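You operate a simulated robot arm through the tools that you are given. There is no shell and no other tool. Be economical: measure what you need, move in short steps, check, and stop when the job is done.

Carry out the task below with a simulated two-armed robot. There is one attempt and no reset: what you move stays moved.

## Task
Part the nested caps: brass one in the yellow tray, silver one in the drawer.
Fine: steady the silver cap while you pull the brass one out; the drawer ends shut.

It is judged by the outcome, as a careful person would: the job done as asked, and still so three seconds after it is handed in. It fails if anything else is knocked over, pushed out of place, dropped, spilled or broken. Lids that push on must go on centred and level and be pressed home; caps that screw on are set level and turned clockwise until they are tight.

## Robot
Two 7-joint arms with two-finger parallel grippers on one trunk, on a base that drives. Base frame: it is fixed to the floor where the robot stands at the start and does not move with it; the origin is under the middle of the robot, x ahead of it, y to its left, z up. Lengths are in m, angles in degrees, forces in N, time in s.
The left shoulder is at the start at [0.06, 0.143, 0.926], the right one opposite. With the tool pointing down near the work surface each hand reaches from about 0.32 to 0.74 m from the robot's upright axis, wherever it stands, measured 20 degrees to its own side. Places, roughly: inside of the table drawer [0.5, -0.6, 0.7]; square cap on a bar (10x5x3 cm) [0.5, -0.2, 0.8]; table drawer [0.5, -0.6, 0.7]; tall brass sleeve cap (3x3x6 cm) [0.5, -0.2, 0.8]; yellow tray [0.8, -0.2, 0.8]. Payload 1.57 kg a hand.
The TCP of each hand is the grasp point between the finger pads, 0.03 m short of the fingertips. In the tool frame z runs along the fingers and y along their closing line. Largest opening 0.11 m; finger width 0.024, thickness 0.012; the body of the gripper, 0.048 by 0.112 m, starts 0.078 m behind the TCP.
Orientation is told as [roll, pitch, yaw] about the base's x, y, z axes, in that order, counted from this pose: with the fingers straight down and closing along the base's y, the tool's x points along the base's -x, its y along +y and its z along -z.

## Interface
- The arms move only by the tool move_arm. It takes "left_deltas", "right_deltas" or both (then of equal length, played together; a hand with none holds still); each is one flat list of numbers, 7 for each row, row after row: the turn, a rotation vector about the tool's x, y, z in degrees, then the shift along the tool's x, y, z in m, then the opening, from 0 (shut) to 1 (fully open). In form: [ax, ay, az, dx, dy, dz, claw, ax, ay, az, dx, dy, dz, claw, ...]. A call has 1 to 8 rows; each row shifts and turns the commanded pose from where the row before left it, along the tool's axes as they then stand. Each row takes 0.2 s and may step no farther than 0.05 m and 8.6 degrees from the row before; otherwise, or with a gripper value out of range, the whole call is refused. Where a pose cannot be reached the arm comes as near as it can. A force on the tool above 50 N (or 10 N above the force at the start of the call, whichever is more), or a blocked arm, ends the call early, and 0.2 s more pass. The fingers move at their own pace (about 0.045 m/s each) and stop on an object; they squeeze with about 38 N. The grip force told is the motor's: it shows also when the fingers shut on nothing. Time passes only in rows, and 0.2 s behind the last, so rows that do not move let the fingers close. It gives the time, the measured TCP pose, the force on the tool (base axes), the opening and the grip force at its end, in the units of the frame above (readings bear some noise), with the torque about the TCP (base axes, N m) and any sound that the robot's microphone picked up.
- Cameras (640 x 400 px; columns grow to the right, rows downward): "scene" is now at [0.0356, -0.0335, 1.5288]; the picture's right is [-0.46, -0.89, 0.00], its down [-0.72, 0.38, -0.58] and it looks along [0.52, -0.27, -0.81] (base axes); focal length 255 px, centre (320, 200). "left" rides on the left gripper at [0.07, -0.016, -0.141] in its tool frame; the picture's right is [0.23, 0.97, 0.00], its down [-0.85, 0.20, -0.48] and it looks along [-0.47, 0.11, 0.88] (tool axes); focal length 222 px, centre (320, 200). "right" rides on the right gripper at [0.07, 0.016, -0.141] in its tool frame; the picture's right is [-0.23, 0.97, 0.00], its down [-0.86, -0.20, -0.48] and it looks along [-0.47, -0.11, 0.88] (tool axes); focal length 222 px, centre (320, 200). There is no depth. A picture from a camera that has moved, and an enlarged one, comes with that camera's place and axes in the base frame and with its lens.
- grab_frame(camera): a new picture of that camera. The clock stands still meanwhile.
- slide_trunk(by): slides the trunk up (or, below 0, down) by that many m; the arms and the scene camera ride with it, the base frame stays. It gives what a move gives, with no picture.
- roll_base(legs): drives the robot by 1 to 6 legs, each [ahead, left, turn to the left] in m, m and degrees, along the robot's own axes; the way and the turn of a leg run together, so that a leg with both is an arc; at most 1.5 m and 180 degrees a leg. The arms and the cameras ride along, it lands a little off, and it stops where it bumps. It gives what a move gives.
- aim_head(pan, tilt): turns the head with the scene camera to pan (to the left, within 86 degrees either way) and tilt (down, from -29 to 69), counted from straight ahead of the robot. It gives what a move gives.
- close_up(camera, box): a new picture of the part [left, top, right, bottom] of that camera's present view, enlarged. The clock stands still meanwhile.
- job_done(): hands the job in; it is judged then, once.

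Work in short steps. Places have to be worked out from the pictures, the camera data and where the tool is seen: move nearer, look again, correct. Check each grasp and each placing, and mend what went wrong. You have 120 turns and 92 pictures in all, those below and enlarged ones among them. Open the grippers and draw the arms clear of the work before you hand the job in, unless the task says otherwise; then end with one line.

The tools are called after ">>>" by a JSON object that holds its "api" and its "payload". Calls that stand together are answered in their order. move_arm: Moves the arms, as the interface text tells. Its arguments: {"type":"object","properties":{"left_deltas":{"type":"array","items":{"type":"number"}},"right_deltas":{"type":"array","items":{"type":"number"}}},"required":[]} The other tools are called the same way: slide_trunk (by) slides the trunk up or down; roll_base (legs) drives the base; aim_head (pan, tilt) turns the head that bears the scene camera; grab_frame (camera) takes a picture; close_up (camera, box) takes an enlarged picture of a part of a camera's view; job_done () hands the job in.

At the start:

```text
time_s: 0.0
left_ee_pos: [0.4611, -0.0263, 1.0693]
left_ee_rot: [0.0, 0.0, 0.0]
left_ft_force: [0.3, 0.3, 0.7]
left_ft_torque: [0.02, 0.0, -0.01]
left_grip_width: 0.11
left_grip_force: 0.0
right_ee_pos: [0.349, -0.4012, 1.0727]
right_ee_rot: [0.0, 0.1, 0.1]
right_ft_force: [0.1, 1.0, 0.7]
right_ft_torque: [-0.01, -0.02, -0.02]
right_grip_width: 0.1101
right_grip_force: 0.1
trunk travel left (down, up): [-0.525, 0.065]
robot x, y, heading: [-0.0006, -0.0017, -0.1]
head pan, tilt: [-27.7, 54.4]
```

scene: 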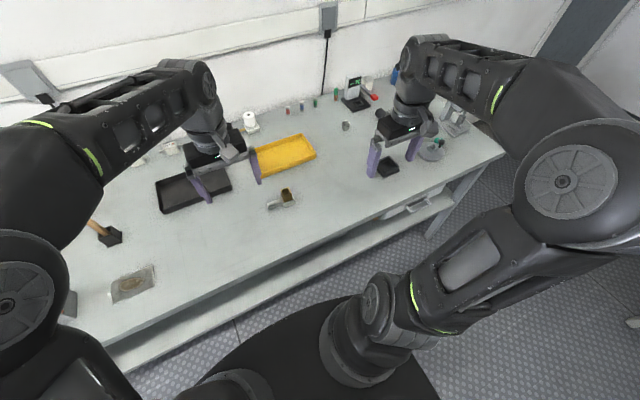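
right: 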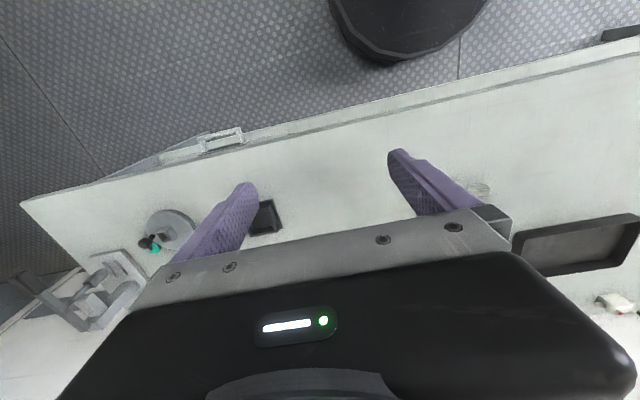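
left: 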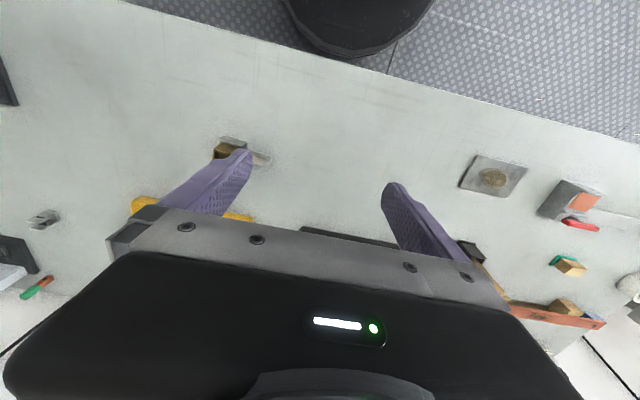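

The caps look to be near pixel (285,198) in the scene view, and the drawer near (405,207). I enlarge both.

>>> {"api": "close_up", "payload": {"camera": "scene", "box": [240, 170, 330, 226]}}

>>> {"api": "close_up", "payload": {"camera": "scene", "box": [350, 120, 510, 220]}}

>>> {"api": "close_up", "payload": {"camera": "left", "box": [190, 120, 290, 182]}}

```text
7.11 times, centred on (285, 198) of scene
camera zoom: at [0.0356, -0.0335, 1.5288], right [-0.46, -0.89, 0.0], down [-0.72, 0.38, -0.58], along [0.52, -0.27, -0.81], focal length 1814 px, centre (569, 214)
```

zoom: 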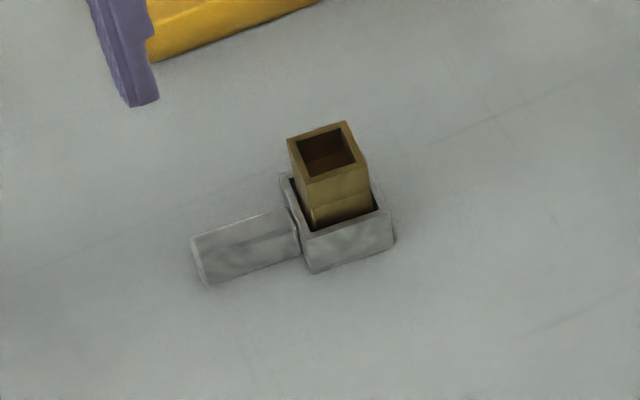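

```text
4.00 times, centred on (430, 170) of scene
camera zoom: at [0.0356, -0.0335, 1.5288], right [-0.46, -0.89, 0.0], down [-0.72, 0.38, -0.58], along [0.52, -0.27, -0.81], focal length 1021 px, centre (-120, 320)
```

zoom: 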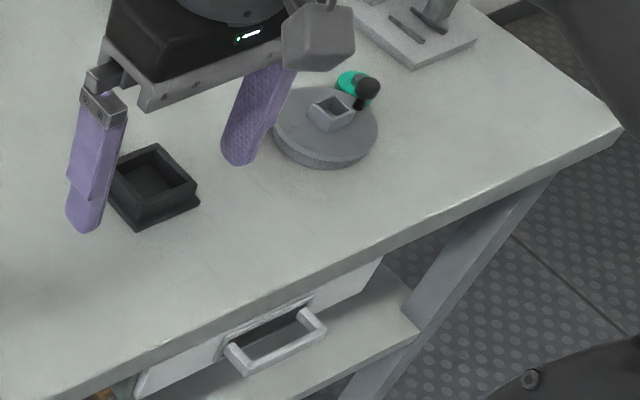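

```text
6.40 times, centred on (240, 151) of left
camera zoom: at [0.3903, -0.0428, 1.2112], right [-0.23, 0.97, 0.0], down [0.85, 0.2, 0.48], along [0.47, 0.11, -0.88], focal length 1422 px, centre (832, 514)
```

zoom: 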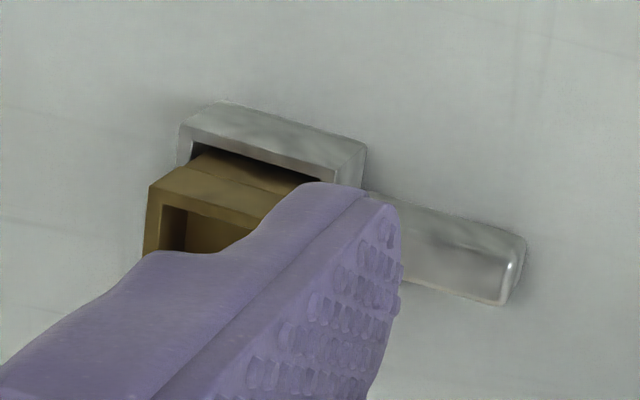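

The caps are at about (0.54, -0.17), with the bar running to +y. The drawer is shut, with its handle near (0.36, -0.64). I'll back off and drive to the right to see the drawer front.

>>> {"api": "roll_base", "payload": {"legs": [[-0.35, 0, 0], [0, -0.4, 0]]}}

>>> {"api": "aim_head", "payload": {"pan": -15, "tilt": 50}}

>>> {"api": "grab_frame", "payload": {"camera": "scene"}}

```text
time_s: 4.4
left_ee_pos: [0.1091, -0.4368, 1.0688]
left_ee_rot: [0.0, -0.1, -0.2]
left_ft_force: [-0.1, 0.0, -0.5]
left_ft_torque: [0.05, -0.03, 0.0]
left_grip_width: 0.11
left_grip_force: 0.0
right_ee_pos: [-0.0028, -0.8107, 1.0725]
right_ee_rot: [0.1, 0.0, -0.3]
right_ft_force: [0.5, -0.1, -0.1]
right_ft_torque: [0.02, 0.02, 0.02]
right_grip_width: 0.1098
right_grip_force: 0.0
trunk travel left (down, up): [-0.525, 0.065]
robot x, y, heading: [-0.3513, -0.4056, -0.4]
head pan, tilt: [-27.7, 54.4]
```

```text
time_s: 5.1
left_ee_pos: [0.1098, -0.4351, 1.0702]
left_ee_rot: [0.0, 0.0, -0.2]
left_ft_force: [-0.5, 0.2, -0.3]
left_ft_torque: [0.01, 0.02, -0.03]
left_grip_width: 0.1097
left_grip_force: 0.2
right_ee_pos: [-0.004, -0.8103, 1.0731]
right_ee_rot: [-0.1, 0.0, -0.3]
right_ft_force: [0.1, -0.2, 0.1]
right_ft_torque: [0.01, 0.0, -0.02]
right_grip_width: 0.11
right_grip_force: 0.1
trunk travel left (down, up): [-0.525, 0.065]
robot x, y, heading: [-0.3546, -0.4075, -0.4]
head pan, tilt: [-15.0, 50.0]
```

```text
85 pictures are left
camera scene: at [-0.3053, -0.4261, 1.5345], right [-0.26, -0.96, 0.0], down [-0.74, 0.2, -0.64], along [0.62, -0.17, -0.77], focal length 255 px, centre (320, 200)
```

scene: 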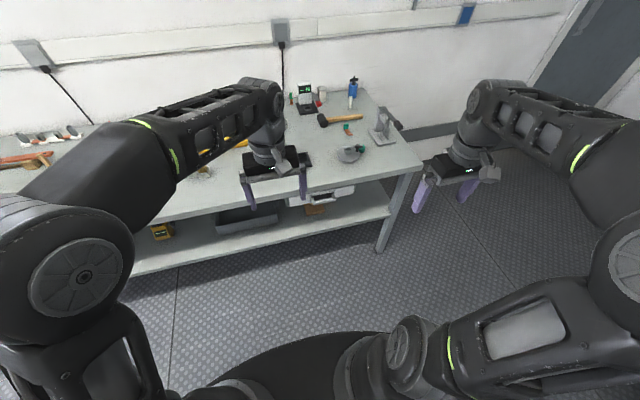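

>>> {"api": "close_up", "payload": {"camera": "scene", "box": [260, 150, 420, 250]}}

```text
4.00 times, centred on (340, 200) of scene
camera zoom: at [-0.3053, -0.4261, 1.5345], right [-0.26, -0.96, 0.0], down [-0.74, 0.2, -0.64], along [0.62, -0.17, -0.77], focal length 1021 px, centre (240, 200)
```

zoom: 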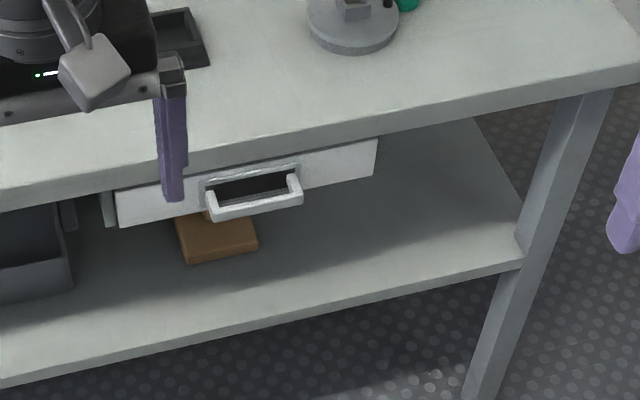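

The two views triangulate the handle bar to about (0.36, -0.63, 0.695), running along y. I'll bring the right hand ahead and start turning it so the fingers point forward and close vertically.

>>> {"api": "move_arm", "payload": {"right_deltas": [0, 0, 0, -0.031, 0.026, 0.014, 0.6, 0, 0, 0, -0.031, 0.026, 0.014, 0.6, 0, 0, 0, -0.031, 0.026, 0.014, 0.6, 0, 0, 0, -0.031, 0.026, 0.014, 0.6, 0, 0, 0, -0.031, 0.026, 0.014, 0.6]}}

>>> {"api": "move_arm", "payload": {"right_deltas": [-4.949, -4.949, 4.949, 0, 0, 0, 0.6, -4.949, -4.949, 4.949, 0, 0, 0, 0.6, -4.949, -4.949, 4.949, 0, 0, 0, 0.6, -4.949, -4.949, 4.949, 0, 0, 0, 0.6, -4.949, -4.949, 4.949, 0, 0, 0, 0.6, -4.949, -4.949, 4.949, 0, 0, 0, 0.6, -4.949, -4.949, 4.949, 0, 0, 0, 0.6]}}

```text
time_s: 6.3
left_ee_pos: [0.1108, -0.4346, 1.0694]
left_ee_rot: [0.0, 0.0, -0.3]
left_ft_force: [0.2, 0.6, 0.3]
left_ft_torque: [0.0, 0.02, -0.03]
left_grip_width: 0.1102
left_grip_force: 0.0
right_ee_pos: [0.1543, -0.6821, 1.0043]
right_ee_rot: [0.0, 0.0, -0.4]
right_ft_force: [0.1, 0.6, 0.4]
right_ft_torque: [0.01, 0.0, -0.04]
right_grip_width: 0.066
right_grip_force: 0.1
trunk travel left (down, up): [-0.525, 0.065]
robot x, y, heading: [-0.3522, -0.4062, -0.2]
head pan, tilt: [-15.0, 50.0]
```

```text
time_s: 7.9
left_ee_pos: [0.1097, -0.4355, 1.0696]
left_ee_rot: [0.0, 0.1, -0.4]
left_ft_force: [-0.5, 0.1, 0.6]
left_ft_torque: [0.03, -0.05, -0.02]
left_grip_width: 0.11
left_grip_force: 0.0
right_ee_pos: [0.1515, -0.6811, 1.0029]
right_ee_rot: [45.0, -19.5, -45.4]
right_ft_force: [-0.2, -0.3, -0.5]
right_ft_torque: [0.01, 0.03, -0.01]
right_grip_width: 0.0662
right_grip_force: 0.1
trunk travel left (down, up): [-0.525, 0.065]
robot x, y, heading: [-0.3513, -0.4073, -0.1]
head pan, tilt: [-15.0, 50.0]
```

The turn is tracking, so I do its second half.

>>> {"api": "move_arm", "payload": {"right_deltas": [-4.949, -4.949, 4.949, 0, 0, 0, 0.6, -4.949, -4.949, 4.949, 0, 0, 0, 0.6, -4.949, -4.949, 4.949, 0, 0, 0, 0.6, -4.949, -4.949, 4.949, 0, 0, 0, 0.6, -4.949, -4.949, 4.949, 0, 0, 0, 0.6, -4.949, -4.949, 4.949, 0, 0, 0, 0.6, -4.949, -4.949, 4.949, 0, 0, 0, 0.6]}}

>>> {"api": "slide_trunk", "payload": {"by": -0.25}}

>>> {"api": "grab_frame", "payload": {"camera": "scene"}}

>>> {"api": "grab_frame", "payload": {"camera": "right"}}

```text
time_s: 9.5
left_ee_pos: [0.11, -0.4361, 1.0699]
left_ee_rot: [0.0, 0.0, -0.3]
left_ft_force: [0.6, -0.6, 0.3]
left_ft_torque: [0.0, 0.04, 0.01]
left_grip_width: 0.1099
left_grip_force: 0.0
right_ee_pos: [0.1772, -0.6936, 0.9982]
right_ee_rot: [90.0, 0.0, -90.5]
right_ft_force: [0.7, 0.8, 0.3]
right_ft_torque: [0.01, 0.01, -0.01]
right_grip_width: 0.0659
right_grip_force: 0.1
right hand out of reach, approached as far as the arm can: row 4, 5, 6, 7
trunk travel left (down, up): [-0.525, 0.065]
robot x, y, heading: [-0.3506, -0.4068, -0.1]
head pan, tilt: [-15.0, 50.0]
```

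```text
time_s: 12.1
left_ee_pos: [0.1101, -0.4348, 0.8204]
left_ee_rot: [0.0, 0.0, -0.4]
left_ft_force: [-0.6, 0.5, -0.6]
left_ft_torque: [0.01, -0.01, -0.03]
left_grip_width: 0.1101
left_grip_force: 0.0
right_ee_pos: [0.1779, -0.694, 0.7488]
right_ee_rot: [90.0, 0.0, -90.2]
right_ft_force: [0.6, 0.5, -0.1]
right_ft_torque: [0.02, -0.02, -0.02]
right_grip_width: 0.0658
right_grip_force: 0.1
trunk travel left (down, up): [-0.275, 0.315]
robot x, y, heading: [-0.352, -0.4065, -0.5]
head pan, tilt: [-15.0, 50.0]
```

```text
83 pictures are left
camera scene: at [-0.3053, -0.426, 1.2846], right [-0.26, -0.96, 0.0], down [-0.74, 0.2, -0.64], along [0.62, -0.17, -0.77], focal length 255 px, centre (320, 200)
```

scene: 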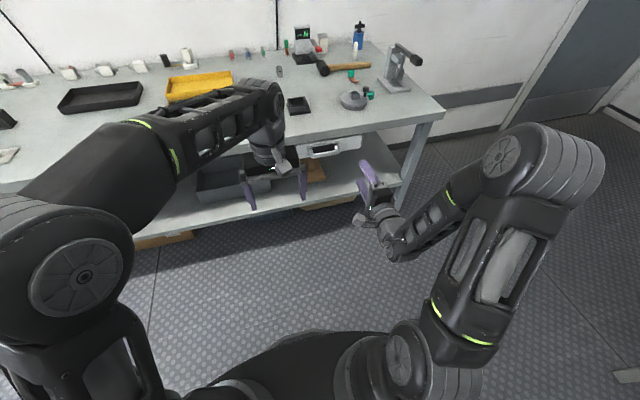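

```text
82 pictures are left
camera right: at [0.0362, -0.6244, 0.765], right [0.0, -0.23, 0.97], down [-0.48, -0.85, -0.2], along [0.88, -0.47, -0.11], focal length 222 px, centre (320, 200)
```

right: 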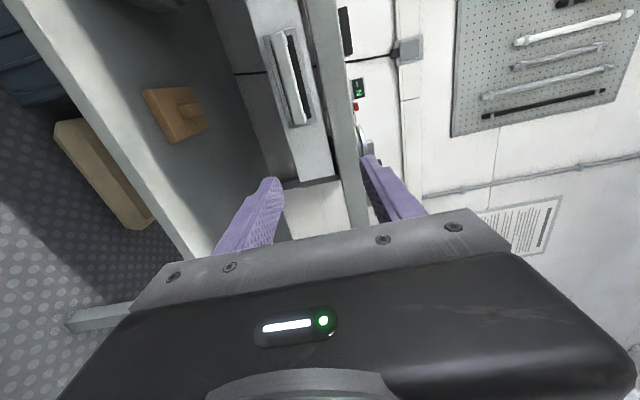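

The fingers now point forward at z=0.749. I zoom on the handle from both cameras to settle its height.

>>> {"api": "close_up", "payload": {"camera": "scene", "box": [280, 120, 400, 195]}}

>>> {"api": "close_up", "payload": {"camera": "right", "box": [210, 0, 400, 119]}}

```text
5.33 times, centred on (340, 158) of scene
camera zoom: at [-0.3053, -0.426, 1.2846], right [-0.26, -0.96, 0.0], down [-0.74, 0.2, -0.64], along [0.62, -0.17, -0.77], focal length 1361 px, centre (213, 427)
```

zoom: 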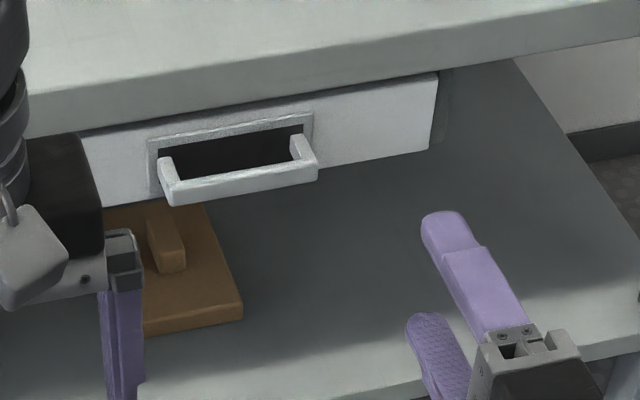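

```text
3.36 times, centred on (305, 60) of right
camera zoom: at [0.0362, -0.6244, 0.765], right [0.0, -0.23, 0.97], down [-0.48, -0.85, -0.2], along [0.88, -0.47, -0.11], focal length 747 px, centre (370, 672)
```

zoom: 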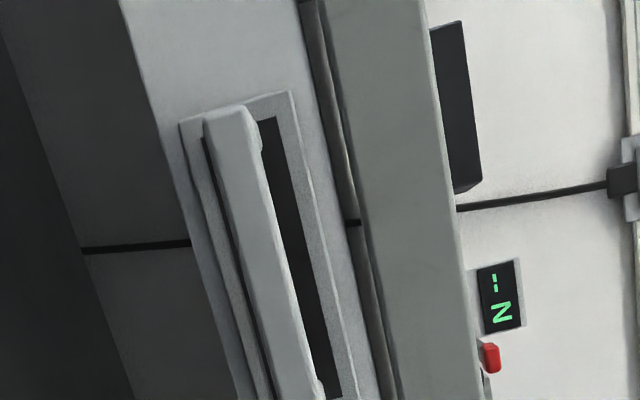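

All views combined put the handle bar at about (0.348, -0.62, 0.715). I line the hand up in front of it at x=0.25.

>>> {"api": "move_arm", "payload": {"right_deltas": [0, 0, 0, 0.0185, -0.0085, 0.018, 0.6, 0, 0, 0, 0.0185, -0.0085, 0.018, 0.6, 0, 0, 0, 0.0185, -0.0085, 0.018, 0.6, 0, 0, 0, 0.0185, -0.0085, 0.018, 0.6]}}

>>> {"api": "grab_frame", "payload": {"camera": "right"}}

>>> {"api": "close_up", "payload": {"camera": "scene", "box": [280, 120, 400, 195]}}

```text
time_s: 13.1
left_ee_pos: [0.1111, -0.4362, 0.8194]
left_ee_rot: [0.0, 0.0, -0.3]
left_ft_force: [-0.4, 0.3, -0.3]
left_ft_torque: [-0.02, 0.01, -0.01]
left_grip_width: 0.1101
left_grip_force: 0.1
right_ee_pos: [0.2504, -0.6193, 0.7147]
right_ee_rot: [90.0, 0.0, -90.4]
right_ft_force: [0.9, 1.2, 1.3]
right_ft_torque: [-0.03, 0.0, -0.02]
right_grip_width: 0.0663
right_grip_force: 0.0
trunk travel left (down, up): [-0.275, 0.315]
robot x, y, heading: [-0.3548, -0.4066, -0.2]
head pan, tilt: [-15.0, 50.0]
```

```text
79 pictures are left
camera right: at [0.1101, -0.5511, 0.732], right [0.0, -0.23, 0.97], down [-0.48, -0.85, -0.2], along [0.87, -0.47, -0.11], focal length 222 px, centre (320, 200)
```

right: 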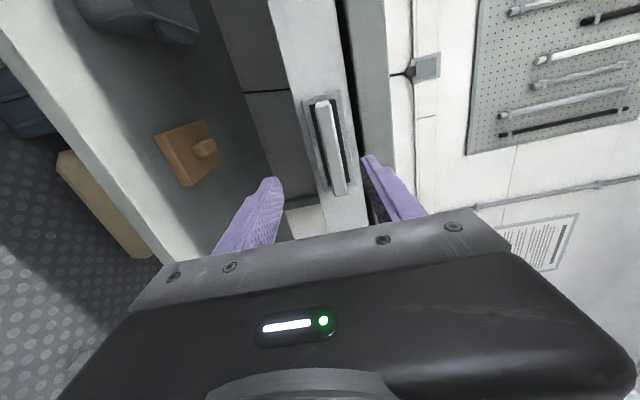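

```text
5.33 times, centred on (340, 158) of scene
camera zoom: at [-0.3052, -0.4261, 1.2846], right [-0.26, -0.96, 0.0], down [-0.74, 0.2, -0.64], along [0.62, -0.17, -0.77], focal length 1361 px, centre (213, 427)
```

zoom: 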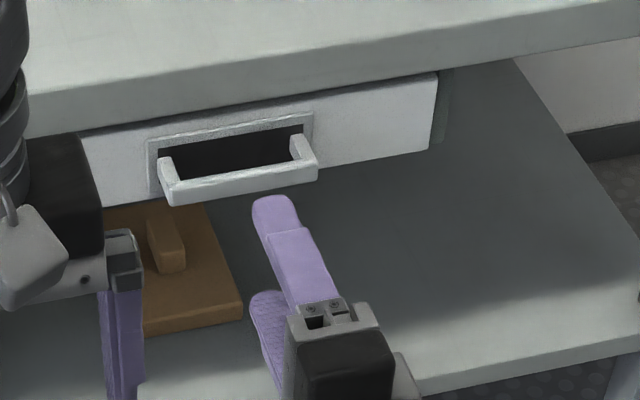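

The handle reads z≈0.722 from here. I narrow the fingers, raise slightly, and advance part way.

>>> {"api": "move_arm", "payload": {"right_deltas": [0, 0, 0, 0, 0.003, 0.01, 0.4, 0, 0, 0, 0, 0.003, 0.014, 0.4, 0, 0, 0, 0, 0, 0.014, 0.4, 0, 0, 0, 0, 0, 0.014, 0.4]}}

>>> {"api": "grab_frame", "payload": {"camera": "right"}}

>>> {"api": "close_up", "payload": {"camera": "scene", "box": [280, 120, 400, 195]}}

```text
time_s: 14.1
left_ee_pos: [0.1098, -0.4346, 0.8203]
left_ee_rot: [0.0, -0.1, -0.3]
left_ft_force: [0.9, 0.7, 0.5]
left_ft_torque: [-0.02, -0.02, 0.03]
left_grip_width: 0.11
left_grip_force: 0.1
right_ee_pos: [0.3035, -0.62, 0.7206]
right_ee_rot: [89.9, 0.0, -90.3]
right_ft_force: [-0.3, 0.9, -0.4]
right_ft_torque: [-0.02, 0.0, 0.02]
right_grip_width: 0.0439
right_grip_force: 0.0
trunk travel left (down, up): [-0.275, 0.315]
robot x, y, heading: [-0.3505, -0.4054, -0.4]
head pan, tilt: [-15.0, 50.0]
```

```text
77 pictures are left
camera right: at [0.1616, -0.5509, 0.7372], right [0.0, -0.23, 0.97], down [-0.48, -0.85, -0.2], along [0.88, -0.47, -0.11], focal length 222 px, centre (320, 200)
```

right: 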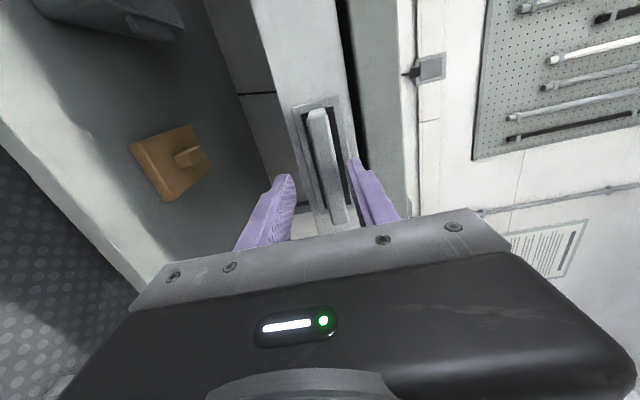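

```text
5.33 times, centred on (340, 158) of scene
camera zoom: at [-0.3052, -0.426, 1.2845], right [-0.26, -0.96, 0.0], down [-0.74, 0.2, -0.64], along [0.62, -0.17, -0.77], focal length 1361 px, centre (213, 427)
```

zoom: 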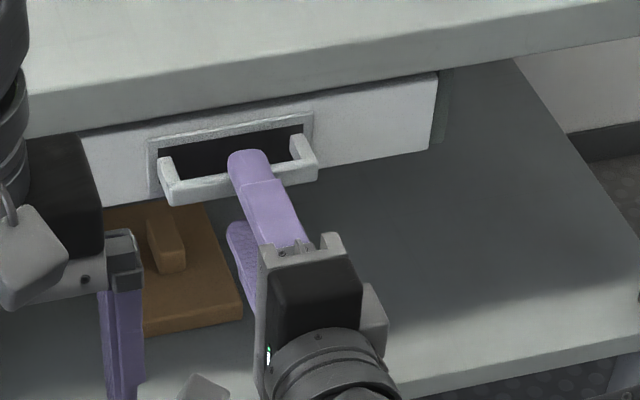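

The fingers straddle the bar, so I advance 3 cm and close.

>>> {"api": "move_arm", "payload": {"right_deltas": [0, 0, 0, 0, 0, 0.015, 0.4, 0, 0, 0, 0, 0, 0.013, 0.4, 0, 0, 0, 0, 0, 0, 0, 0, 0, 0, 0, 0, 0, 0, 0, 0, 0, 0, 0, 0, 0, 0, 0, 0, 0, 0, 0, 0]}}

>>> {"api": "close_up", "payload": {"camera": "scene", "box": [280, 120, 400, 195]}}

```text
time_s: 15.5
left_ee_pos: [0.1076, -0.4358, 0.8213]
left_ee_rot: [0.0, -0.2, -0.2]
left_ft_force: [-0.5, 0.1, -0.5]
left_ft_torque: [0.0, 0.01, 0.02]
left_grip_width: 0.1102
left_grip_force: 0.1
right_ee_pos: [0.329, -0.6202, 0.7279]
right_ee_rot: [91.0, -0.1, -90.5]
right_ft_force: [2.1, -6.6, 40.1]
right_ft_torque: [0.16, 0.17, 0.66]
right_grip_width: 0.0159
right_grip_force: 31.5
trunk travel left (down, up): [-0.275, 0.315]
robot x, y, heading: [-0.3487, -0.404, -0.2]
head pan, tilt: [-15.0, 50.0]
```

```text
5.33 times, centred on (340, 158) of scene
camera zoom: at [-0.3086, -0.4256, 1.2851], right [-0.26, -0.96, 0.0], down [-0.74, 0.2, -0.64], along [0.62, -0.17, -0.76], focal length 1361 px, centre (213, 427)
```

zoom: 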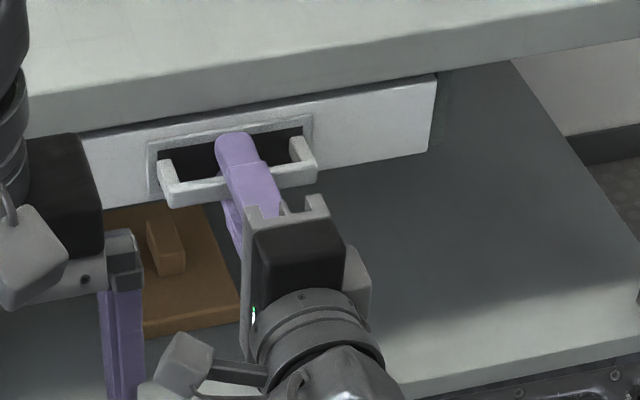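

It is gripped at 16 mm, but the bar sits higher than my commanded height. I relieve the strain by raising 7 mm, then pull gently.

>>> {"api": "move_arm", "payload": {"right_deltas": [0, 0, 0, 0, 0.004, 0, 0, 0, 0, 0, 0, 0.004, 0, 0, 0, 0, 0, 0, 0, -0.01, 0, 0, 0, 0, 0, 0, -0.015, 0, 0, 0, 0, 0, 0, -0.015, 0]}}

```text
time_s: 16.7
left_ee_pos: [0.1089, -0.4353, 0.8196]
left_ee_rot: [-0.1, 0.0, -0.2]
left_ft_force: [-0.1, 0.9, 0.0]
left_ft_torque: [-0.03, -0.02, -0.01]
left_grip_width: 0.1102
left_grip_force: 0.0
right_ee_pos: [0.2891, -0.6195, 0.7283]
right_ee_rot: [90.1, 0.0, -90.3]
right_ft_force: [-0.5, -2.0, 16.8]
right_ft_torque: [-0.35, 0.18, -0.27]
right_grip_width: 0.0158
right_grip_force: 31.9
trunk travel left (down, up): [-0.275, 0.315]
robot x, y, heading: [-0.3524, -0.407, -0.3]
head pan, tilt: [-15.0, 50.0]
```

The drawer follows the pull with the grip steady. I draw it farther out by driving back.

>>> {"api": "roll_base", "payload": {"legs": [[-0.13, 0, 0]]}}

>>> {"api": "grab_frame", "payload": {"camera": "scene"}}

```text
time_s: 18.0
left_ee_pos: [-0.0205, -0.4357, 0.8196]
left_ee_rot: [0.1, -0.1, -0.5]
left_ft_force: [-0.2, 0.4, 0.9]
left_ft_torque: [0.02, 0.03, 0.04]
left_grip_width: 0.1101
left_grip_force: 0.1
right_ee_pos: [0.1552, -0.6204, 0.7283]
right_ee_rot: [90.1, 0.0, -90.5]
right_ft_force: [-1.0, 2.1, 11.4]
right_ft_torque: [-0.31, 0.18, 0.32]
right_grip_width: 0.0156
right_grip_force: 31.4
trunk travel left (down, up): [-0.275, 0.315]
robot x, y, heading: [-0.4832, -0.4047, -0.4]
head pan, tilt: [-15.0, 50.0]
```

```text
74 pictures are left
camera scene: at [-0.4377, -0.4247, 1.2846], right [-0.27, -0.96, 0.0], down [-0.74, 0.2, -0.64], along [0.62, -0.17, -0.77], focal length 255 px, centre (320, 200)
```

scene: 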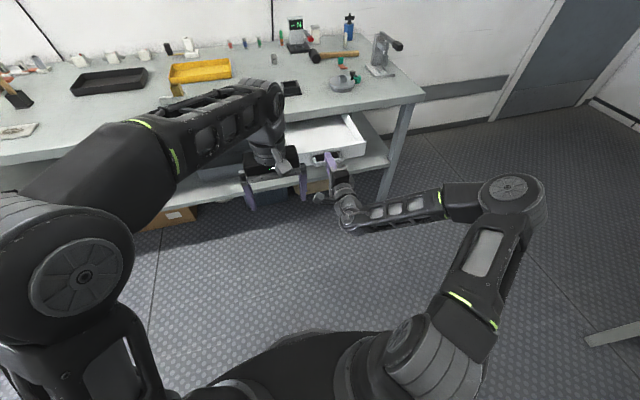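

The drawer is out about 17 cm, leaving a clear white interior. I let go of the handle and back the hand off.

>>> {"api": "move_arm", "payload": {"right_deltas": [0, 0, 0, 0, 0, 0, 0.4, 0, 0, 0, 0, 0, 0, 0.4, 0, 0, 0, 0, 0, 0, 0.4, 0, 0, 0, 0, 0, -0.03, 0.4, 0, 0, 0, 0, 0, -0.04, 0.4, 0, 0, 0, 0, 0, -0.04, 0.4]}}

>>> {"api": "slide_trunk", "payload": {"by": 0.25}}

>>> {"api": "grab_frame", "payload": {"camera": "scene"}}

```text
time_s: 19.4
left_ee_pos: [-0.0211, -0.4361, 0.8205]
left_ee_rot: [0.0, 0.0, -0.4]
left_ft_force: [0.6, 1.0, -0.4]
left_ft_torque: [0.01, 0.02, -0.02]
left_grip_width: 0.1101
left_grip_force: 0.1
right_ee_pos: [0.0519, -0.6203, 0.7233]
right_ee_rot: [90.1, 0.1, -90.3]
right_ft_force: [0.3, 0.2, -0.1]
right_ft_torque: [0.01, -0.01, -0.01]
right_grip_width: 0.044
right_grip_force: 0.0
right hand out of reach, approached as far as the arm can: row 6
trunk travel left (down, up): [-0.275, 0.315]
robot x, y, heading: [-0.4828, -0.4083, -0.3]
head pan, tilt: [-15.0, 50.0]
```

```text
time_s: 22.0
left_ee_pos: [-0.0213, -0.4356, 1.0701]
left_ee_rot: [-0.1, 0.0, -0.4]
left_ft_force: [0.4, -0.2, -0.8]
left_ft_torque: [0.02, 0.02, 0.0]
left_grip_width: 0.11
left_grip_force: 0.1
right_ee_pos: [0.052, -0.6211, 0.9748]
right_ee_rot: [90.0, 0.0, -90.4]
right_ft_force: [-0.1, -0.1, 0.4]
right_ft_torque: [0.03, -0.02, -0.04]
right_grip_width: 0.044
right_grip_force: 0.0
trunk travel left (down, up): [-0.525, 0.065]
robot x, y, heading: [-0.4792, -0.4065, -0.7]
head pan, tilt: [-15.0, 50.0]
```

```text
73 pictures are left
camera scene: at [-0.4366, -0.4252, 1.5345], right [-0.27, -0.96, 0.0], down [-0.74, 0.2, -0.64], along [0.62, -0.17, -0.77], focal length 255 px, centre (320, 200)
```

scene: 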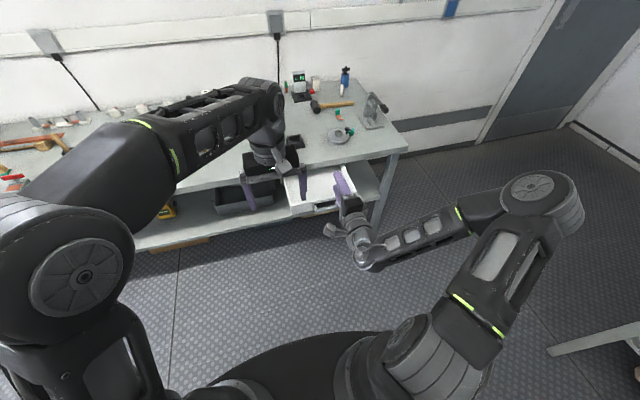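

The drawer stays open. I turn the right hand back to pointing down while the left turns by -90° to close along x.

>>> {"api": "move_arm", "payload": {"right_deltas": [4.949, 4.949, -4.949, 0, 0, 0, 0.6, 4.949, 4.949, -4.949, 0, 0, 0, 0.6, 4.949, 4.949, -4.949, 0, 0, 0, 0.6, 4.949, 4.949, -4.949, 0, 0, 0, 0.6, 4.949, 4.949, -4.949, 0, 0, 0, 0.6, 4.949, 4.949, -4.949, 0, 0, 0, 0.6, 4.949, 4.949, -4.949, 0, 0, 0, 0.6], "left_deltas": [0, 0, 8, 0, 0, 0, 0.6, 0, 0, 8, 0, 0, 0, 0.6, 0, 0, 8, 0, 0, 0, 0.6, 0, 0, 8, 0, 0, 0, 0.6, 0, 0, 8, 0, 0, 0, 0.6, 0, 0, 8, 0, 0, 0, 0.6, 0, 0, 8, 0, 0, 0, 0.6]}}

>>> {"api": "move_arm", "payload": {"right_deltas": [4.949, 4.949, -4.949, 0, 0, 0, 0.6, 4.949, 4.949, -4.949, 0, 0, 0, 0.6, 4.949, 4.949, -4.949, 0, 0, 0, 0.6, 4.949, 4.949, -4.949, 0, 0, 0, 0.6, 4.949, 4.949, -4.949, 0, 0, 0, 0.6, 4.949, 4.949, -4.949, 0, 0, 0, 0.6, 4.949, 4.949, -4.949, 0, 0, 0, 0.6], "left_deltas": [0, 0, 8, 0, 0, 0, 0.6, 0, 0, 8, 0, 0, 0, 0.6, 0, 0, 8, 0, 0, 0, 0.6, 0, 0, 8, 0, 0, 0, 0.6, 0, 0, 2, 0, 0, 0, 0.6, 0, 0, 0, 0, 0, 0, 0.6, 0, 0, 0, 0, 0, 0, 0.6]}}

```text
time_s: 23.6
left_ee_pos: [-0.0218, -0.4346, 1.0692]
left_ee_rot: [0.0, 0.0, -56.5]
left_ft_force: [1.1, -0.3, 0.4]
left_ft_torque: [-0.03, 0.0, 0.01]
left_grip_width: 0.0659
left_grip_force: 0.1
right_ee_pos: [0.0565, -0.6216, 0.9723]
right_ee_rot: [45.1, -19.4, -45.6]
right_ft_force: [-0.4, 1.5, -0.1]
right_ft_torque: [0.03, 0.0, 0.04]
right_grip_width: 0.0659
right_grip_force: 0.1
right hand out of reach, approached as far as the arm can: row 1
trunk travel left (down, up): [-0.525, 0.065]
robot x, y, heading: [-0.4818, -0.4036, -0.5]
head pan, tilt: [-15.0, 50.0]
```

```text
time_s: 25.2
left_ee_pos: [-0.0211, -0.4333, 1.0704]
left_ee_rot: [0.0, 0.0, -90.5]
left_ft_force: [0.1, 0.0, 0.9]
left_ft_torque: [-0.01, -0.02, -0.02]
left_grip_width: 0.066
left_grip_force: 0.2
right_ee_pos: [0.0574, -0.6193, 0.9742]
right_ee_rot: [-0.2, 0.1, -0.3]
right_ft_force: [0.0, 0.0, -0.4]
right_ft_torque: [0.01, 0.02, -0.01]
right_grip_width: 0.0659
right_grip_force: 0.0
trunk travel left (down, up): [-0.525, 0.065]
robot x, y, heading: [-0.482, -0.4061, -0.4]
head pan, tilt: [-15.0, 50.0]
```

Both hands are oriented. I drive to stand in front of the caps.

>>> {"api": "roll_base", "payload": {"legs": [[0, 0.27, 0.4], [0.48, 0, 0]]}}

>>> {"api": "aim_head", "payload": {"pan": 0, "tilt": 50}}

>>> {"api": "grab_frame", "payload": {"camera": "scene"}}

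>>> {"api": "grab_frame", "payload": {"camera": "left"}}

>>> {"api": "grab_frame", "payload": {"camera": "right"}}

```text
time_s: 29.6
left_ee_pos: [0.4664, -0.1576, 1.0697]
left_ee_rot: [0.0, 0.0, -90.1]
left_ft_force: [1.5, 0.0, 0.0]
left_ft_torque: [-0.01, 0.02, -0.01]
left_grip_width: 0.066
left_grip_force: 0.1
right_ee_pos: [0.5462, -0.3435, 0.9733]
right_ee_rot: [0.0, 0.0, 0.0]
right_ft_force: [0.1, -0.3, 0.5]
right_ft_torque: [0.0, 0.01, -0.01]
right_grip_width: 0.0659
right_grip_force: 0.0
trunk travel left (down, up): [-0.525, 0.065]
robot x, y, heading: [0.0068, -0.1287, 0.2]
head pan, tilt: [-15.0, 50.0]
```

```text
time_s: 30.4
left_ee_pos: [0.4659, -0.1575, 1.0707]
left_ee_rot: [0.1, 0.0, -90.2]
left_ft_force: [0.8, 0.1, 0.2]
left_ft_torque: [0.0, 0.02, 0.0]
left_grip_width: 0.066
left_grip_force: 0.0
right_ee_pos: [0.5451, -0.3437, 0.9735]
right_ee_rot: [0.0, 0.0, -0.1]
right_ft_force: [0.5, -1.0, 0.2]
right_ft_torque: [0.01, 0.01, 0.04]
right_grip_width: 0.0661
right_grip_force: 0.1
trunk travel left (down, up): [-0.525, 0.065]
robot x, y, heading: [0.0033, -0.1351, -0.1]
head pan, tilt: [0.0, 50.0]
```

```text
72 pictures are left
camera scene: at [0.0537, -0.1308, 1.5345], right [0.0, -1.0, 0.0], down [-0.77, 0.0, -0.64], along [0.64, 0.0, -0.77], focal length 255 px, centre (320, 200)
```

scene: 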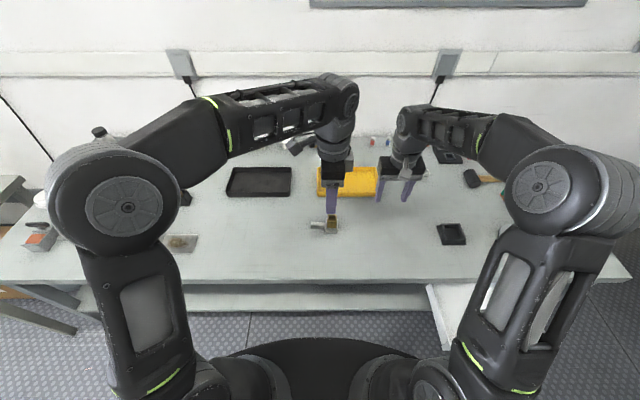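

```text
71 pictures are left
camera left: at [0.449, -0.0886, 1.2114], right [0.97, 0.23, 0.0], down [0.2, -0.86, 0.48], along [0.11, -0.47, -0.88], focal length 222 px, centre (320, 200)
```

left: 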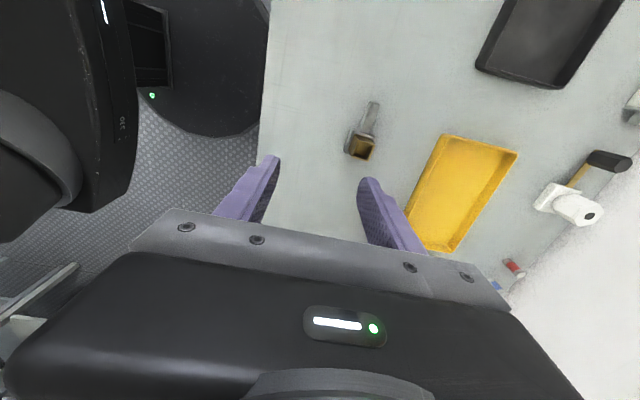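

```text
70 pictures are left
camera right: at [0.4757, -0.3286, 1.1151], right [0.23, 0.97, 0.0], down [0.85, -0.2, 0.48], along [0.47, -0.11, -0.88], focal length 222 px, centre (320, 200)
```

right: 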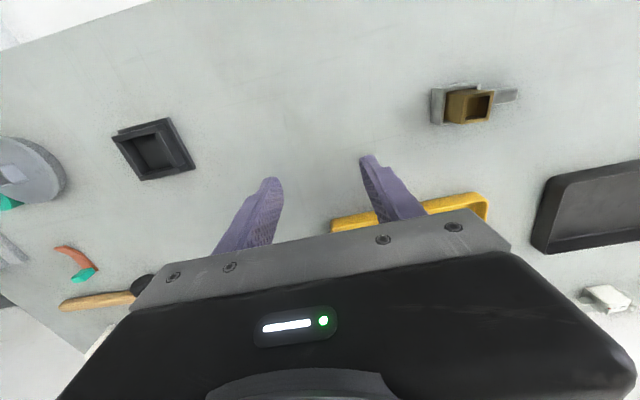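

Good views. I enlarge the caps in both hand cameras and the scene to triangulate them.

>>> {"api": "close_up", "payload": {"camera": "left", "box": [320, 90, 416, 150]}}

>>> {"api": "close_up", "payload": {"camera": "left", "box": [320, 120, 416, 180]}}

>>> {"api": "close_up", "payload": {"camera": "right", "box": [422, 75, 534, 145]}}

>>> {"api": "close_up", "payload": {"camera": "scene", "box": [290, 200, 354, 240]}}

```text
6.67 times, centred on (368, 120) of left
camera zoom: at [0.449, -0.0886, 1.2114], right [0.97, 0.23, 0.0], down [0.2, -0.86, 0.48], along [0.11, -0.47, -0.88], focal length 1481 px, centre (0, 733)
```

zoom: 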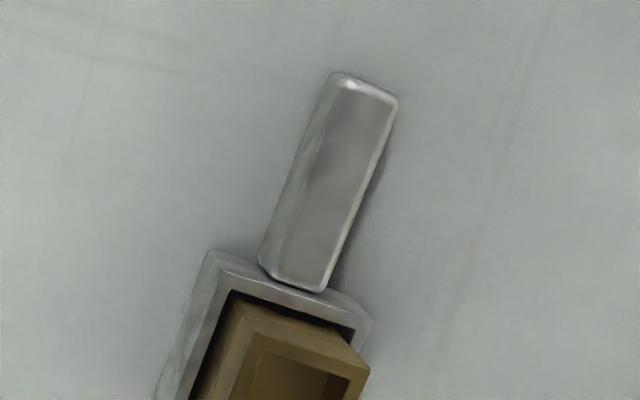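

```text
6.67 times, centred on (368, 150) of left
camera zoom: at [0.449, -0.0886, 1.2114], right [0.97, 0.23, 0.0], down [0.2, -0.86, 0.48], along [0.11, -0.47, -0.88], focal length 1481 px, centre (0, 533)
```

zoom: 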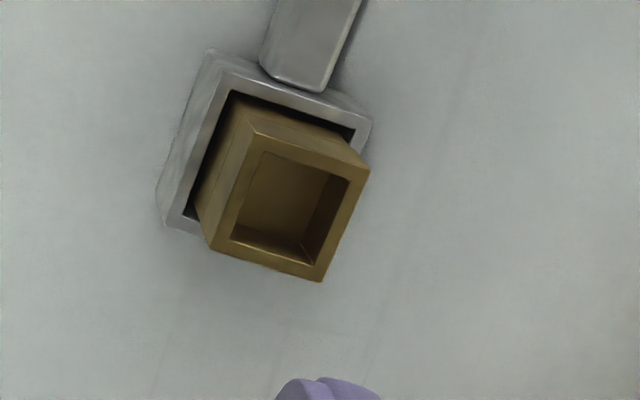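

```text
5.71 times, centred on (478, 110) of right
camera zoom: at [0.4757, -0.3286, 1.1151], right [0.23, 0.97, 0.0], down [0.85, -0.2, 0.48], along [0.47, -0.11, -0.88], focal length 1269 px, centre (-583, 714)
```

zoom: 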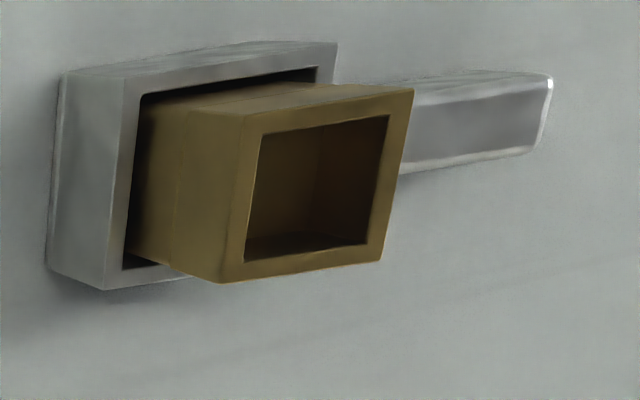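

```text
10.00 times, centred on (322, 220) of scene
camera zoom: at [0.0537, -0.1308, 1.5345], right [0.0, -1.0, 0.0], down [-0.77, 0.0, -0.64], along [0.64, 0.0, -0.77], focal length 2552 px, centre (300, 0)
```

zoom: 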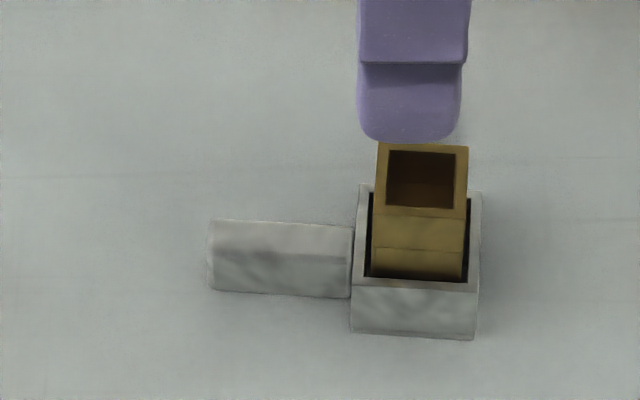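

Triangulated: the brass top centre is at (0.541, -0.173, 0.860), and the bar's top centre is at (0.544, -0.125, 0.82), all yawed about -5°. The left hand goes above the bar and leans its body away to +y.

>>> {"api": "move_arm", "payload": {"left_deltas": [0, 0, 2.5, 0.025, 0.039, 0, 0.6, 0, 0, 2.5, 0.025, 0.039, 0, 0.6, 0, 0, 0, 0, 0, 0.045, 0.6, 0, 0, 0, 0, 0, 0.045, 0.6, 0, 0, 0, 0, 0, 0.045, 0.6, 0, -8, 0, 0, 0, 0, 0.6, 0, -8, 0, 0, 0, 0, 0.6, 0, -8, 0, 0, 0, 0, 0.6]}}

>>> {"api": "grab_frame", "payload": {"camera": "left"}}

>>> {"api": "close_up", "payload": {"camera": "scene", "box": [260, 150, 380, 225]}}

```text
time_s: 32.2
left_ee_pos: [0.5447, -0.1103, 0.9337]
left_ee_rot: [0.2, -24.1, -95.2]
left_ft_force: [0.1, -0.2, -0.1]
left_ft_torque: [-0.03, -0.01, -0.03]
left_grip_width: 0.0657
left_grip_force: 0.0
right_ee_pos: [0.5449, -0.3433, 0.9743]
right_ee_rot: [-0.1, 0.1, 0.0]
right_ft_force: [0.5, 0.7, 0.0]
right_ft_torque: [-0.03, -0.01, 0.0]
right_grip_width: 0.0658
right_grip_force: 0.0
trunk travel left (down, up): [-0.525, 0.065]
robot x, y, heading: [0.0068, -0.1343, 0.1]
head pan, tilt: [0.0, 50.0]
```

```text
65 pictures are left
camera left: at [0.5386, 0.0121, 1.0358], right [0.99, 0.12, -0.09], down [0.15, -0.6, 0.79], along [0.04, -0.79, -0.61], focal length 222 px, centre (320, 200)
```

left: 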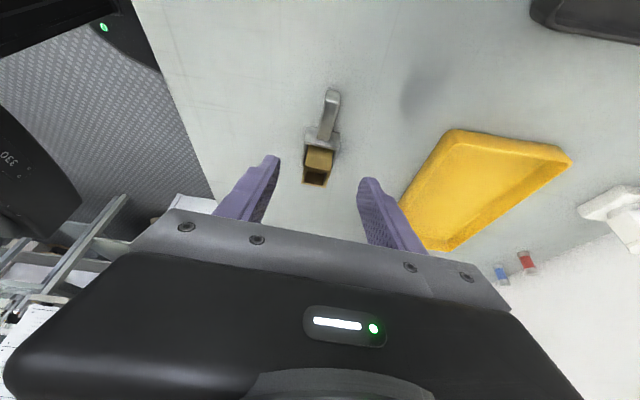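

```text
5.33 times, centred on (320, 188) of scene
camera zoom: at [0.0537, -0.1299, 1.5345], right [0.0, -1.0, 0.0], down [-0.77, 0.0, -0.64], along [0.64, 0.0, -0.77], focal length 1361 px, centre (320, 267)
```

zoom: 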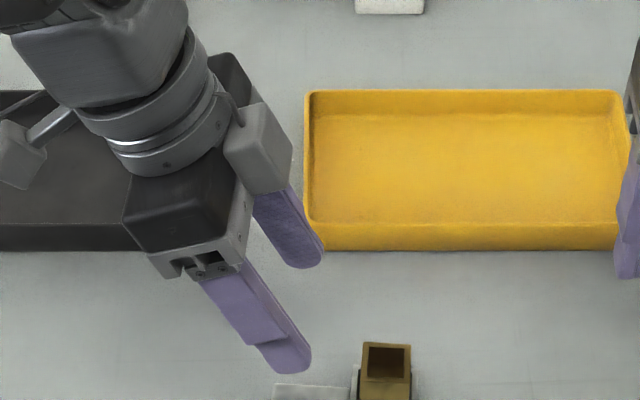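

The bar is centred between the fingers. I descend to z≈0.836.

>>> {"api": "move_arm", "payload": {"left_deltas": [0, 0, 0, 0.0122, 0, 0.0274, 0.6, 0, 0, 0, 0.0122, 0, 0.0274, 0.6, 0, 0, 0, 0.0122, 0, 0.0274, 0.6, 0, 0, 0, 0.005, 0, 0.006, 0.6]}}

>>> {"api": "grab_frame", "payload": {"camera": "left"}}

>>> {"api": "close_up", "payload": {"camera": "scene", "box": [270, 180, 366, 240]}}

>>> {"api": "close_up", "payload": {"camera": "right", "box": [400, 45, 560, 145]}}

```text
time_s: 33.2
left_ee_pos: [0.5441, -0.1095, 0.8376]
left_ee_rot: [0.0, -24.0, -95.1]
left_ft_force: [-0.4, -0.4, 0.1]
left_ft_torque: [0.0, 0.01, -0.03]
left_grip_width: 0.0661
left_grip_force: 0.0
right_ee_pos: [0.5446, -0.3441, 0.9736]
right_ee_rot: [0.0, 0.0, 0.0]
right_ft_force: [0.9, -0.2, 0.4]
right_ft_torque: [0.01, 0.03, -0.03]
right_grip_width: 0.0659
right_grip_force: 0.0
trunk travel left (down, up): [-0.525, 0.065]
robot x, y, heading: [0.0065, -0.133, -0.1]
head pan, tilt: [0.0, 50.0]
```

```text
63 pictures are left
camera left: at [0.5385, 0.0133, 0.9381], right [0.99, 0.12, -0.09], down [0.15, -0.6, 0.79], along [0.04, -0.79, -0.61], focal length 222 px, centre (320, 200)
```

left: 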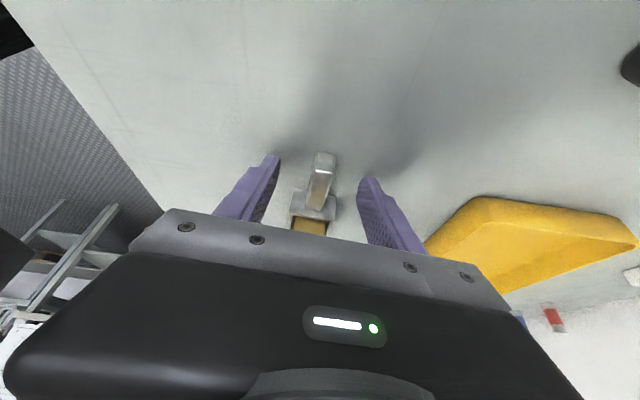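

```text
6.67 times, centred on (318, 210) of scene
camera zoom: at [0.0536, -0.1306, 1.5346], right [0.0, -1.0, 0.0], down [-0.77, 0.0, -0.64], along [0.64, 0.0, -0.77], focal length 1701 px, centre (333, 133)
```

zoom: 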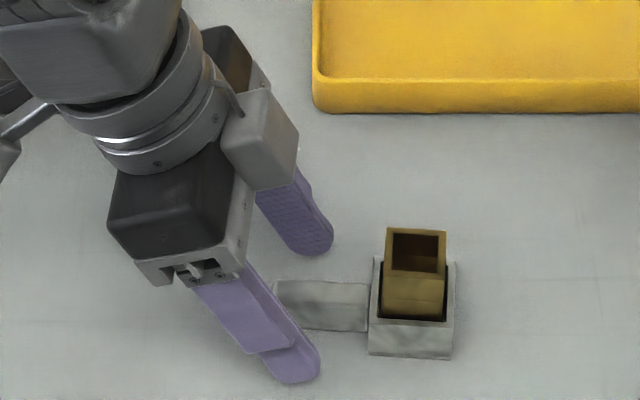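

```text
4.00 times, centred on (480, 95) of right
camera zoom: at [0.4756, -0.3285, 1.1151], right [0.23, 0.97, 0.0], down [0.85, -0.2, 0.48], along [0.47, -0.11, -0.88], focal length 888 px, centre (-320, 620)
```

zoom: 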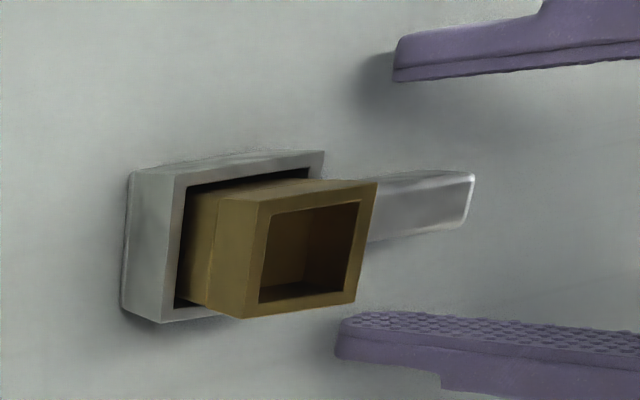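

The fingers straddle the outer bar symmetrically. I close the left hand.

>>> {"api": "move_arm", "payload": {"left_deltas": [0, 0, 0, 0, 0, 0, 0.3, 0, 0, 0, 0, 0, 0, 0.15, 0, 0, 0, 0, 0, 0, 0, 0, 0, 0, 0, 0, 0, 0, 0, 0, 0, 0, 0, 0, 0]}}

>>> {"api": "close_up", "payload": {"camera": "scene", "box": [270, 180, 366, 240]}}

>>> {"api": "close_up", "payload": {"camera": "right", "box": [400, 45, 560, 145]}}

```text
time_s: 34.4
left_ee_pos: [0.5456, -0.1079, 0.8374]
left_ee_rot: [-0.1, -24.0, -95.1]
left_ft_force: [1.0, -0.7, 0.1]
left_ft_torque: [-0.02, -0.03, 0.04]
left_grip_width: 0.0152
left_grip_force: 30.0
right_ee_pos: [0.5447, -0.3437, 0.9742]
right_ee_rot: [0.0, 0.0, 0.0]
right_ft_force: [0.3, -0.5, -0.3]
right_ft_torque: [0.02, 0.0, 0.03]
right_grip_width: 0.0659
right_grip_force: 0.0
trunk travel left (down, up): [-0.525, 0.065]
robot x, y, heading: [0.0071, -0.1328, 0.0]
head pan, tilt: [0.0, 50.0]
```

```text
6.67 times, centred on (318, 210) of scene
camera zoom: at [0.0537, -0.1307, 1.5345], right [0.0, -1.0, 0.0], down [-0.77, 0.0, -0.64], along [0.64, 0.0, -0.77], focal length 1701 px, centre (333, 133)
```

zoom: 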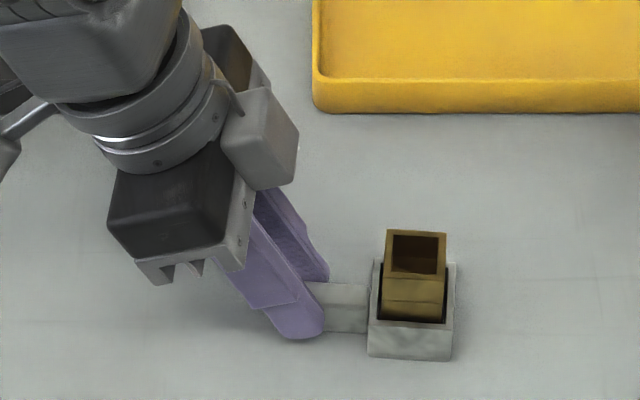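

```text
4.00 times, centred on (480, 95) of right
camera zoom: at [0.4757, -0.3286, 1.1151], right [0.23, 0.97, 0.0], down [0.85, -0.2, 0.48], along [0.47, -0.11, -0.88], focal length 888 px, centre (-320, 620)
```

zoom: 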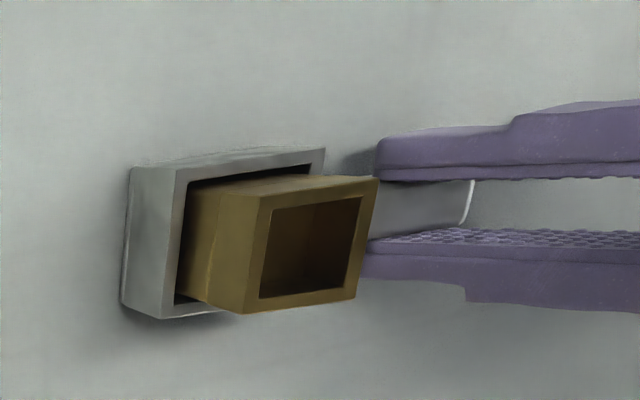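

The bar is gripped at 15 mm. The right hand now goes above the brass cap, high first.

>>> {"api": "move_arm", "payload": {"right_deltas": [0, 0, 0, 0.001, 0.0427, 0, 0.48, 0, 0, 0, 0.001, 0.0427, 0, 0.48, 0, 0, 0, 0.001, 0.0427, 0, 0.48, 0, 0, 0, 0.001, 0.0427, 0, 0.48, 0, 0, 5, 0, 0, 0, 0.48, 0, 0, 0, 0, 0, 0.045, 0.48]}}

>>> {"api": "grab_frame", "payload": {"camera": "right"}}

>>> {"api": "close_up", "payload": {"camera": "scene", "box": [260, 150, 388, 230]}}

```text
time_s: 35.8
left_ee_pos: [0.5455, -0.1096, 0.8376]
left_ee_rot: [0.0, -24.0, -95.0]
left_ft_force: [1.4, 0.7, -0.7]
left_ft_torque: [-0.02, 0.06, 0.05]
left_grip_width: 0.0152
left_grip_force: 30.9
right_ee_pos: [0.5385, -0.1724, 0.9262]
right_ee_rot: [0.0, 0.0, -5.1]
right_ft_force: [0.1, -0.8, -0.1]
right_ft_torque: [-0.03, 0.02, 0.0]
right_grip_width: 0.0529
right_grip_force: 0.0
trunk travel left (down, up): [-0.525, 0.065]
robot x, y, heading: [0.0062, -0.1326, -0.1]
head pan, tilt: [0.0, 50.0]
```

```text
58 pictures are left
camera right: at [0.4718, -0.1507, 1.0686], right [0.31, 0.95, 0.0], down [0.83, -0.27, 0.48], along [0.45, -0.15, -0.88], focal length 222 px, centre (320, 200)
```

right: 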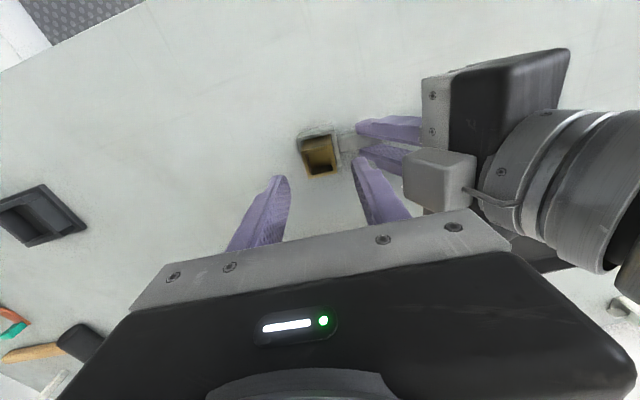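

```text
5.00 times, centred on (324, 190) of scene
camera zoom: at [0.0539, -0.1306, 1.5346], right [0.0, -1.0, 0.0], down [-0.77, 0.0, -0.64], along [0.64, 0.0, -0.77], focal length 1276 px, centre (300, 250)
```

zoom: 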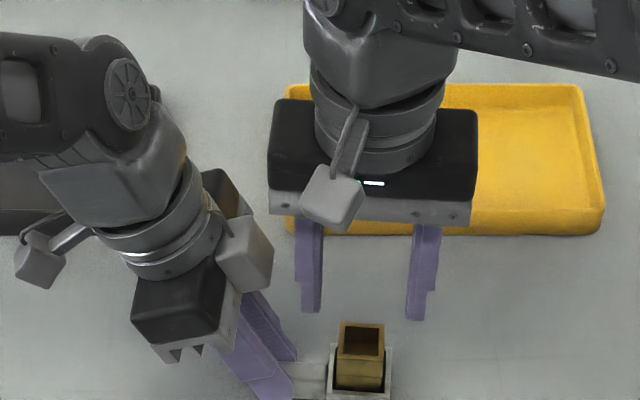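

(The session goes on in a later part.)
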